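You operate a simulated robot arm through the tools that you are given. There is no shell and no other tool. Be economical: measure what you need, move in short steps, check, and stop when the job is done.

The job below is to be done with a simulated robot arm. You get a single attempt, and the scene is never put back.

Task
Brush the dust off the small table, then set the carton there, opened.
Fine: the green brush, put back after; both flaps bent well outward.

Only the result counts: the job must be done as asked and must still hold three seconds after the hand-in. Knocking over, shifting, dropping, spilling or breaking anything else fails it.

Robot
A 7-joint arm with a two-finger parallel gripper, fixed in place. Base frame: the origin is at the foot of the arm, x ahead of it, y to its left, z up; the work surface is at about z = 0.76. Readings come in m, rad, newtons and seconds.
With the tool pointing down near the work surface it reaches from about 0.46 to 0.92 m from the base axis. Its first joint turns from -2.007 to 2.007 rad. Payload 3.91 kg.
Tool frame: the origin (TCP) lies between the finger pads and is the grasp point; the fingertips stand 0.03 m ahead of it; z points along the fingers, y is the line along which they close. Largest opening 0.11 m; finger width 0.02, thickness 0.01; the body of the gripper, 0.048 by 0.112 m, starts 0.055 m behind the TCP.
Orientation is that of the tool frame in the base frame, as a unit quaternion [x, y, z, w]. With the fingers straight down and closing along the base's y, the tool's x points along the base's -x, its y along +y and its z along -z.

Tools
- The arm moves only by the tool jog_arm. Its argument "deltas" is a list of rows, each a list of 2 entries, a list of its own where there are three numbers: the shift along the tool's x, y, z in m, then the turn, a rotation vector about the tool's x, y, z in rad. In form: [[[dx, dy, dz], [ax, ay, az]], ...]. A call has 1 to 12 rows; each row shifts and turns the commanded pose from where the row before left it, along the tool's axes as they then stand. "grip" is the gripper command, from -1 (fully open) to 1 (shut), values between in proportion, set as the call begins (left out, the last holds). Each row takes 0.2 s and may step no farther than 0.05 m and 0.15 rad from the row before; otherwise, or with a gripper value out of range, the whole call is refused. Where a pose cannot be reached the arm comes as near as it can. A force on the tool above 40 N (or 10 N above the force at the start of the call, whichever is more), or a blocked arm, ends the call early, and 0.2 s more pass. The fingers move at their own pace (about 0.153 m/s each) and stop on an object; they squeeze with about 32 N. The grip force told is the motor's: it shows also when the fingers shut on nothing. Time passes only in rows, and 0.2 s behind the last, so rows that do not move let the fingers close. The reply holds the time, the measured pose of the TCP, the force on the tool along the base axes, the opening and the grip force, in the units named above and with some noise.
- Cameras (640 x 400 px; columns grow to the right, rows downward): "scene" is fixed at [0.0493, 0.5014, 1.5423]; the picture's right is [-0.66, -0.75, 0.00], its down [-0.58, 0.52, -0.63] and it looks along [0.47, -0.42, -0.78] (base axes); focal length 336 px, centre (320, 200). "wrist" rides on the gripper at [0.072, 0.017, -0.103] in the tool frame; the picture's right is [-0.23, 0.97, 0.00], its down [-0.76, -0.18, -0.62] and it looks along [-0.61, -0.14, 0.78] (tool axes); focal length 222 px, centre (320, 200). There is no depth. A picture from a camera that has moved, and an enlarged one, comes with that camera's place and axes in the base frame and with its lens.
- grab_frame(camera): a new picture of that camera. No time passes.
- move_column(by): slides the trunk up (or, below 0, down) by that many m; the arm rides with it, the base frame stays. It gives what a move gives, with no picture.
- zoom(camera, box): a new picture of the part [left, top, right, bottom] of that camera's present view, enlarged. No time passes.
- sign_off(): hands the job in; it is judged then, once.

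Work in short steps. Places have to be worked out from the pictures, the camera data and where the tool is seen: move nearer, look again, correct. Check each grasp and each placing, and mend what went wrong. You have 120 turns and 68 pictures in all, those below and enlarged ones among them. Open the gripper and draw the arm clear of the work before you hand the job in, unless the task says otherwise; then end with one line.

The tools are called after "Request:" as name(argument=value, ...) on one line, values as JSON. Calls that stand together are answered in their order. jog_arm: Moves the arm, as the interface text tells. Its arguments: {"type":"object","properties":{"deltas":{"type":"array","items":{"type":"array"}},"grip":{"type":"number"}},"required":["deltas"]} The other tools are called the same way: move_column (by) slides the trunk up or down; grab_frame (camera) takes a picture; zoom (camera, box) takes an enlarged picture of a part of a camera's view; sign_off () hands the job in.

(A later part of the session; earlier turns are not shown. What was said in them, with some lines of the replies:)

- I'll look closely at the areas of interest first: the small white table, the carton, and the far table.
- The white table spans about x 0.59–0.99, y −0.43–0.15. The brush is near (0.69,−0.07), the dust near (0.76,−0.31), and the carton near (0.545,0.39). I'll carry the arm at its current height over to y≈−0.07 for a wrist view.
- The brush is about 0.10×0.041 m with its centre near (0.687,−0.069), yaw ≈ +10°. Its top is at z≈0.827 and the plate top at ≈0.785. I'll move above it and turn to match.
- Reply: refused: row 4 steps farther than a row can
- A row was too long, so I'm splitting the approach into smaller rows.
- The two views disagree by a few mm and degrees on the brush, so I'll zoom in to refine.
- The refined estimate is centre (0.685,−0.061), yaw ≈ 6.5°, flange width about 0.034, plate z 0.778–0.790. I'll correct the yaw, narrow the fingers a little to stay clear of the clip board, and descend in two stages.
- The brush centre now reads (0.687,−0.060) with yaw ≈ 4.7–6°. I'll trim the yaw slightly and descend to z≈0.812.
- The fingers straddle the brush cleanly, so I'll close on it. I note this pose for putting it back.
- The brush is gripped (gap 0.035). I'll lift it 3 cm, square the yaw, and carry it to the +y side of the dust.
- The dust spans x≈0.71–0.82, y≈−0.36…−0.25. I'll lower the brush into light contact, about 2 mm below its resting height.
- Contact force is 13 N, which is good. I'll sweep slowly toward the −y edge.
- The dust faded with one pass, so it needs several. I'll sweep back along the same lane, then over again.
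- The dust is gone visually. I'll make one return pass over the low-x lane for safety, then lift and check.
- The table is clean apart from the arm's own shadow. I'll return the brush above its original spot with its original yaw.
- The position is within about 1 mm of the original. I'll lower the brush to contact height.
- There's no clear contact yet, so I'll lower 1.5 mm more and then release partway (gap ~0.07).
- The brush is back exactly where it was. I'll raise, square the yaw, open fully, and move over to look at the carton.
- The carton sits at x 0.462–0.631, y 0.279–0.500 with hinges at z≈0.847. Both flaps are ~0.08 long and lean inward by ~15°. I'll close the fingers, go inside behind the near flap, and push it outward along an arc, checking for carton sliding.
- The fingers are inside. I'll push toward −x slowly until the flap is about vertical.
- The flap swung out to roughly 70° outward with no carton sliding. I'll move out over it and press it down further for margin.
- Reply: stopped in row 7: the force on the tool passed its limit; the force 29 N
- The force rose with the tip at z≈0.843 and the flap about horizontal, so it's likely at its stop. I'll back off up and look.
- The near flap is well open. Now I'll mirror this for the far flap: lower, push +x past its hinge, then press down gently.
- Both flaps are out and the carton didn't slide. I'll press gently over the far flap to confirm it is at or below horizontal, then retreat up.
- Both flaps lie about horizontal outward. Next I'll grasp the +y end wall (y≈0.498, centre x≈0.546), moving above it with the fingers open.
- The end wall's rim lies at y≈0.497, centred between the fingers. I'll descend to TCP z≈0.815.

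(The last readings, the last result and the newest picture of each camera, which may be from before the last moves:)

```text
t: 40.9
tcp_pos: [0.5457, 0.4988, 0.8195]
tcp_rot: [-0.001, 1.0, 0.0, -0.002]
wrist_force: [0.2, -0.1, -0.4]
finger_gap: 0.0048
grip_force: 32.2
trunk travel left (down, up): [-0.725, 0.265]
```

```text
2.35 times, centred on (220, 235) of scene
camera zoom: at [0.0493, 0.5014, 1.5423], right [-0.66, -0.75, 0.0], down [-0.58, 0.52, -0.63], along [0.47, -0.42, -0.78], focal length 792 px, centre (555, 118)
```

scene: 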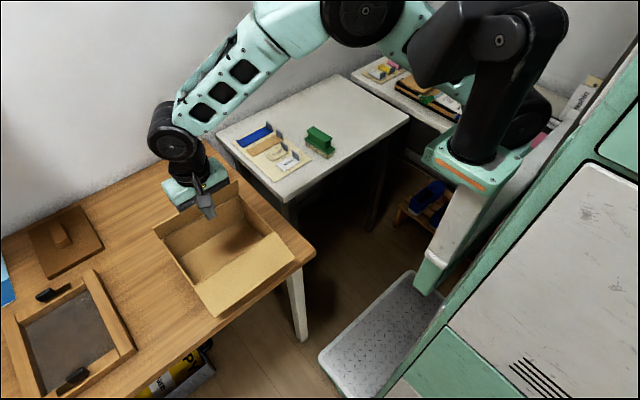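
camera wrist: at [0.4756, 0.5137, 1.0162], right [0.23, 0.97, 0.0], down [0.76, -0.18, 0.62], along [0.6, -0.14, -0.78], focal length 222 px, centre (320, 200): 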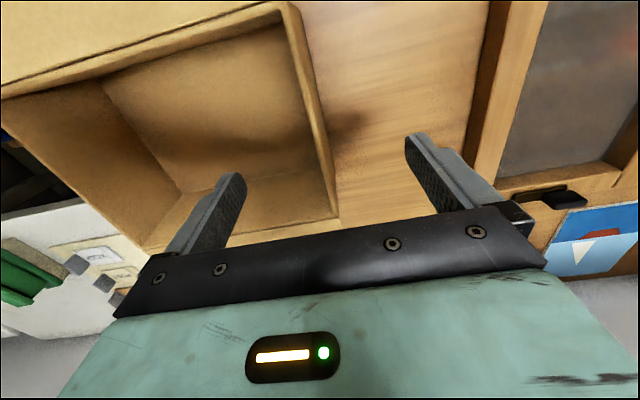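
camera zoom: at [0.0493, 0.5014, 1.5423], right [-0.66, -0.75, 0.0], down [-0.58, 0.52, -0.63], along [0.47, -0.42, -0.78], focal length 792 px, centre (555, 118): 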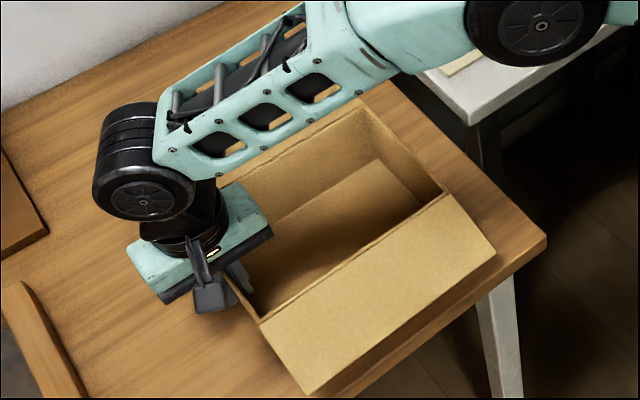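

The wall is gripped (gap 4.8 mm). I'll test-lift 4 cm.

Request:
jog_arm(deltas=[[[0, 0, -0.02], [0, 0, 0]], [[0, 0, -0.02], [0, 0, 0]], [[0, 0, 0], [0, 0, 0]]])

Request:
zoom(camera="scene", box=[130, 150, 310, 320])

```text
t: 41.7
tcp_pos: [0.5458, 0.4969, 0.8582]
tcp_rot: [-0.001, 1.0, -0.001, -0.002]
wrist_force: [0.2, 0.6, -4.0]
finger_gap: 0.0049
grip_force: 31.6
trunk travel left (down, up): [-0.725, 0.265]
```

```text
2.35 times, centred on (220, 235) of scene
camera zoom: at [0.0493, 0.5014, 1.5423], right [-0.66, -0.75, 0.0], down [-0.58, 0.52, -0.63], along [0.47, -0.42, -0.78], focal length 792 px, centre (555, 118)
```

zoom: 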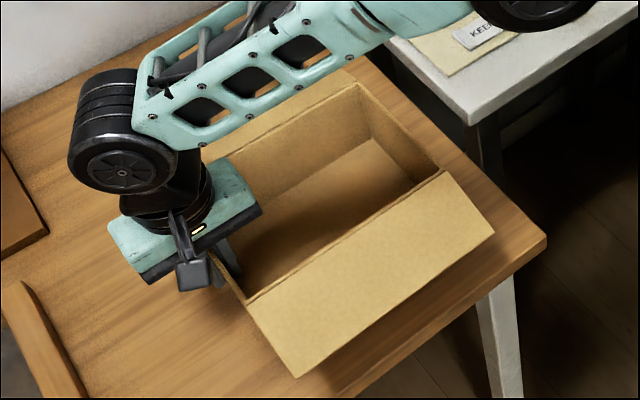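

It lifts level, with a weight of about 4 N. I'll raise to z≈1.01 and carry it toward the small table in two batches.

Request:
jog_arm(deltas=[[[0, 0, -0.03], [0, 0, 0]], [[0, 0, -0.04], [0, 0, 0]], [[0, 0, -0.04], [0, 0, 0]], [[0, 0, -0.04], [0, 0, 0]], [[-0.01272, -0.0365, 0], [0, 0, 0]], [[-0.01272, -0.0365, 0], [0, 0, 0]], [[-0.01272, -0.0365, 0], [0, 0, 0]], [[-0.01272, -0.0365, 0], [0, 0, 0]], [[-0.01272, -0.0365, 0], [0, 0, 0]], [[-0.01272, -0.0365, 0], [0, 0, 0]], [[0, 0, 0], [0, 0, 0]]])

Request:
grab_frame(camera="scene")

```text
t: 44.1
tcp_pos: [0.6239, 0.2782, 1.0064]
tcp_rot: [-0.002, 1.0, 0.002, -0.003]
wrist_force: [0.0, -0.4, -3.7]
finger_gap: 0.0047
grip_force: 32.2
trunk travel left (down, up): [-0.725, 0.265]
```

```text
28 pictures are left
```

scene: 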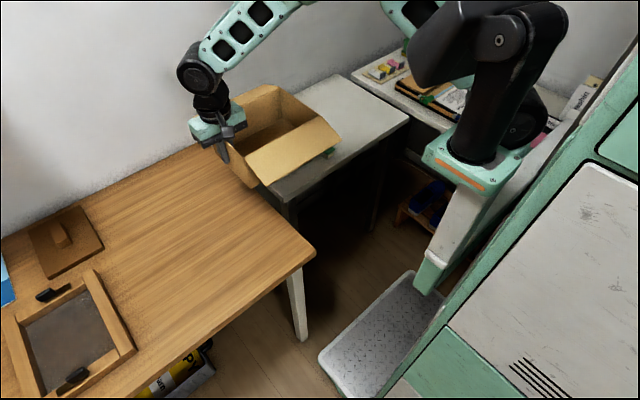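

The carry is stable, so I'll continue to above the target.

Request:
jog_arm(deltas=[[[-0.0126, -0.0365, 0], [0, 0, 0]], [[-0.0126, -0.0365, 0], [0, 0, 0]], [[-0.0126, -0.0365, 0], [0, 0, 0]], [[-0.0126, -0.0365, 0], [0, 0, 0]], [[-0.0126, -0.0365, 0], [0, 0, 0]], [[-0.0126, -0.0365, 0], [0, 0, 0]], [[-0.0126, -0.0365, 0], [0, 0, 0]], [[-0.0126, -0.0365, 0], [0, 0, 0]], [[-0.0126, -0.0365, 0], [0, 0, 0]], [[-0.0126, -0.0365, 0], [0, 0, 0]], [[-0.0126, -0.0365, 0], [0, 0, 0]], [[-0.0126, -0.0365, 0], [0, 0, 0]]])

Request:
grab_frame(camera="scene")

Request:
grab_frame(camera="wrist")

```text
t: 46.7
tcp_pos: [0.7743, -0.1574, 1.0056]
tcp_rot: [-0.002, 1.0, 0.001, -0.002]
wrist_force: [-1.0, 0.4, -4.6]
finger_gap: 0.0049
grip_force: 33.0
trunk travel left (down, up): [-0.725, 0.265]
```

```text
27 pictures are left
```

scene: 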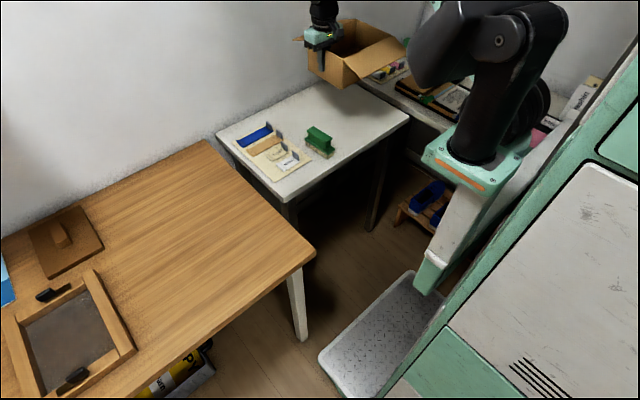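

```text
26 pictures are left
camera wrist: at [0.703, -0.1426, 1.1105], right [0.22, 0.97, 0.0], down [0.77, -0.18, 0.62], along [0.6, -0.14, -0.79], focal length 222 px, centre (320, 200)
```

wrist: 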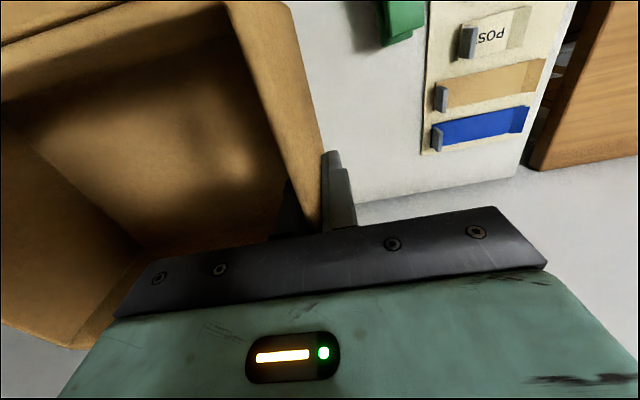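

The carton is over the clean area. I'll descend to about 1 cm above the table and check.

Request:
jog_arm(deltas=[[[0, 0, 0.035], [0, 0, 0]], [[0, 0, 0.035], [0, 0, 0]], [[0, 0, 0.035], [0, 0, 0]], [[0, 0, 0.035], [0, 0, 0]], [[0, 0, 0.03], [0, 0, 0]], [[0, 0, 0], [0, 0, 0]]])

Request:
zoom(camera="scene", box=[240, 40, 440, 180])

```text
t: 48.1
tcp_pos: [0.7738, -0.1586, 0.835]
tcp_rot: [-0.001, 1.0, 0.002, -0.002]
wrist_force: [0.6, 0.7, -4.0]
finger_gap: 0.005
grip_force: 32.1
trunk travel left (down, up): [-0.725, 0.265]
```

```text
2.86 times, centred on (340, 110) of scene
camera zoom: at [0.0493, 0.5014, 1.5423], right [-0.66, -0.75, 0.0], down [-0.58, 0.52, -0.63], along [0.47, -0.42, -0.78], focal length 961 px, centre (263, 457)
```

zoom: 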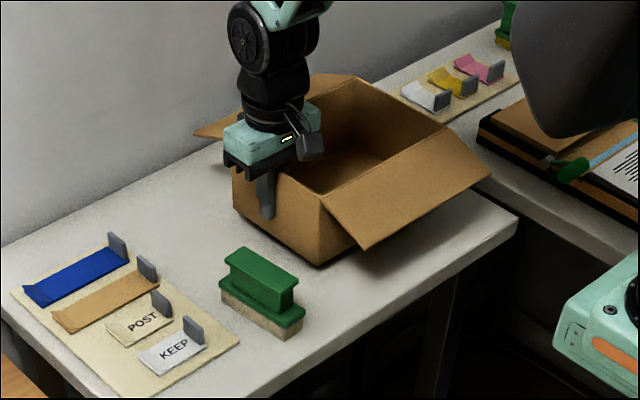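

Clearances are fine. I'll lower gently to touch.

Request:
jog_arm(deltas=[[[0, 0, 0.01], [0, 0, 0]], [[0, 0, 0.005], [0, 0, 0]], [[0, 0, 0], [0, 0, 0]]])

```text
t: 48.9
tcp_pos: [0.7731, -0.1588, 0.8205]
tcp_rot: [-0.001, 1.0, 0.001, -0.002]
wrist_force: [0.1, -0.5, -4.2]
finger_gap: 0.0048
grip_force: 32.1
trunk travel left (down, up): [-0.725, 0.265]
```

Request:
jog_arm(deltas=[[[0, 0, 0.0015], [0, 0, 0]], [[0, 0, 0.0015], [0, 0, 0]], [[0, 0, 0], [0, 0, 0]]])

```text
t: 49.7
tcp_pos: [0.7754, -0.1596, 0.8185]
tcp_rot: [-0.001, 1.0, -0.001, -0.002]
wrist_force: [0.0, 0.1, -1.6]
finger_gap: 0.0049
grip_force: 31.6
trunk travel left (down, up): [-0.725, 0.265]
```

The force is dropping, so it's touching down. I'll go 1 mm more, then release and retreat straight up.

Request:
jog_arm(deltas=[[[0, 0, 0.001], [0, 0, 0]], [[0, 0, 0], [0, 0, 0]]])

Request:
jog_arm(deltas=[[[0, 0, 0], [0, 0, 0]], [[0, 0, 0], [0, 0, 0]]], grip=-0.4)

Request:
jog_arm(deltas=[[[0, 0, -0.03], [0, 0, 0]], [[0, 0, -0.04], [0, 0, 0]], [[0, 0, -0.04], [0, 0, 0]], [[0, 0, -0.04], [0, 0, 0]], [[0, 0, -0.04], [0, 0, 0]], [[0, 0, -0.04], [0, 0, 0]]])

Request:
jog_arm(deltas=[[[0.04, 0.02, 0], [0, 0, 0]], [[0.04, 0.02, 0], [0, 0, 0]], [[0.04, 0.02, 0], [0, 0, 0]], [[0.04, 0.02, 0], [0, 0, 0]], [[0.04, 0.02, 0], [0, 0, 0]], [[0.04, 0.02, 0], [0, 0, 0]], [[0, 0, 0], [0, 0, 0]]], grip=-1)

Request:
zoom(camera="scene", box=[240, 40, 440, 180])

Request:
grab_frame(camera="wrist")

```text
t: 50.3
tcp_pos: [0.7745, -0.1592, 0.8187]
tcp_rot: [0.0, 1.0, 0.0, -0.001]
wrist_force: [0.0, -0.8, 9.7]
finger_gap: 0.005
grip_force: 32.0
trunk travel left (down, up): [-0.725, 0.265]
```

```text
t: 50.9
tcp_pos: [0.7741, -0.1588, 0.8178]
tcp_rot: [-0.001, 1.0, 0.001, -0.002]
wrist_force: [0.3, -0.4, 0.4]
finger_gap: 0.0771
grip_force: 0.0
trunk travel left (down, up): [-0.725, 0.265]
```

```text
t: 52.3
tcp_pos: [0.7749, -0.1568, 1.0489]
tcp_rot: [0.0, 1.0, 0.001, -0.004]
wrist_force: [-0.6, 0.0, -1.4]
finger_gap: 0.0772
grip_force: 0.0
trunk travel left (down, up): [-0.725, 0.265]
```

```text
t: 53.9
tcp_pos: [0.5357, -0.0406, 1.049]
tcp_rot: [-0.001, 1.0, 0.001, -0.002]
wrist_force: [0.3, -0.5, 0.1]
finger_gap: 0.1099
grip_force: 0.1
trunk travel left (down, up): [-0.725, 0.265]
```

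```text
2.86 times, centred on (340, 110) of scene
camera zoom: at [0.0493, 0.5014, 1.5423], right [-0.66, -0.75, 0.0], down [-0.58, 0.52, -0.63], along [0.47, -0.42, -0.78], focal length 961 px, centre (263, 457)
```

zoom: 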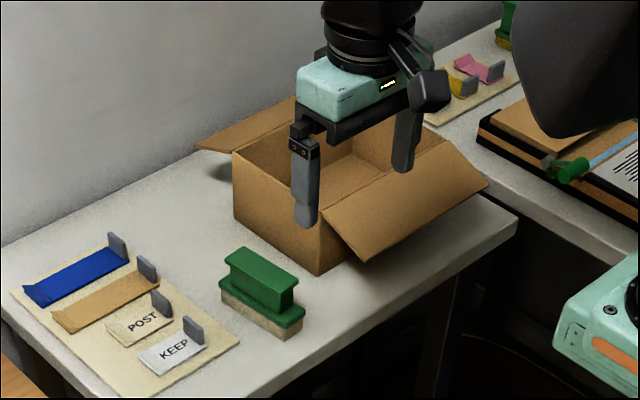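

```text
23 pictures are left
camera wrist: at [0.4633, -0.0251, 1.1531], right [0.23, 0.97, 0.0], down [0.76, -0.18, 0.62], along [0.6, -0.14, -0.79], focal length 222 px, centre (320, 200)
```

wrist: 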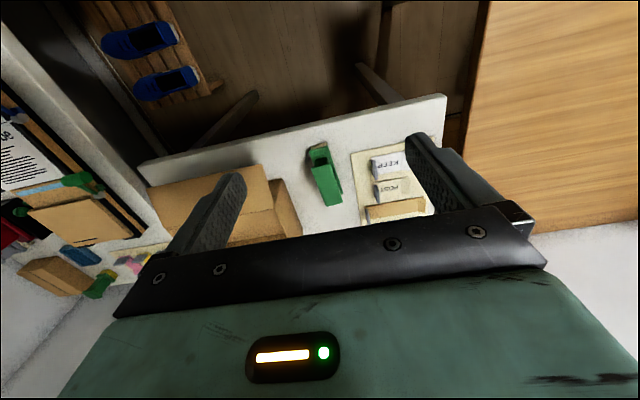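

The carton is seated with both flaps ~100° past upright, and the brush is undisturbed. I'll draw the arm clear toward its start pose and take a final look.

Request:
jog_arm(deltas=[[[0.01, 0.045, 0], [0, 0, 0]], [[0.01, 0.045, 0], [0, 0, 0]], [[0.01, 0.045, 0], [0, 0, 0]], [[0.01, 0.045, 0], [0, 0, 0]], [[0.01, 0.045, 0], [0, 0, 0]], [[0, 0.045, 0], [0, 0, 0]], [[0, 0, 0], [0, 0, 0]], [[0, 0, 0], [0, 0, 0]]])

Request:
grab_frame(camera="scene")

Request:
zoom(camera="scene", box=[240, 40, 440, 180])

```text
t: 55.7
tcp_pos: [0.4847, 0.2314, 1.0498]
tcp_rot: [-0.001, 1.0, 0.0, -0.003]
wrist_force: [-0.6, -0.4, 0.4]
finger_gap: 0.1099
grip_force: 0.1
trunk travel left (down, up): [-0.725, 0.265]
```

```text
22 pictures are left
```

scene: 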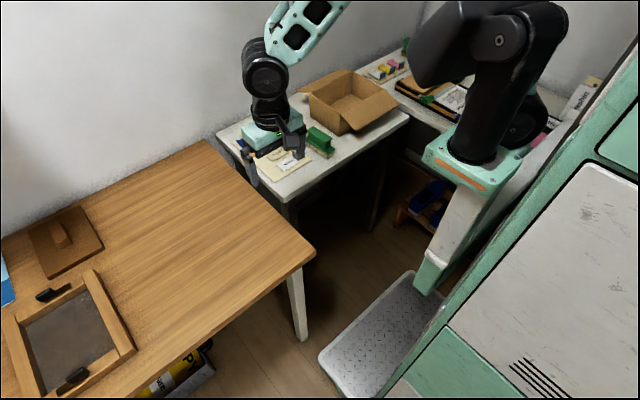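

```text
2.86 times, centred on (340, 110) of scene
camera zoom: at [0.0493, 0.5014, 1.5423], right [-0.66, -0.75, 0.0], down [-0.58, 0.52, -0.63], along [0.47, -0.42, -0.78], focal length 961 px, centre (263, 457)
```

zoom: 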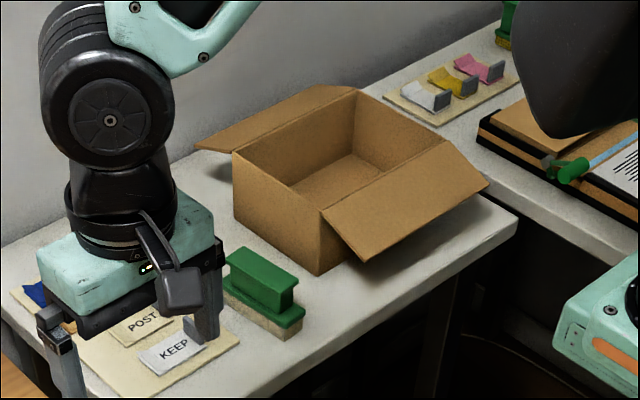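

Everything looks right. I'll take one quick look at the similar green item on the far table to be sure it isn't the intended brush.

Request:
zoom(camera="scene", box=[360, 20, 480, 120])

```text
4.00 times, centred on (420, 70) of scene
camera zoom: at [0.0493, 0.5014, 1.5423], right [-0.66, -0.75, 0.0], down [-0.58, 0.52, -0.63], along [0.47, -0.42, -0.78], focal length 1346 px, centre (-80, 720)
```

zoom: 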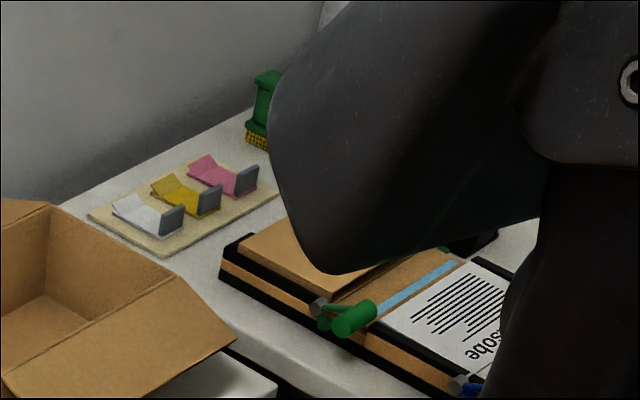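

The other green one has coarse brass wire bristles, so the soft-bristled brush I used was right for a tabletop. The dust is off, the brush is back, the carton is set and open, and the arm is clear with the gripper open, so I'm handing in.

Request:
sign_off()

```text
The job is handed in.
```

The small table is brushed clean, the green brush is back where it was, and the carton stands on the table with both flaps bent well outward.
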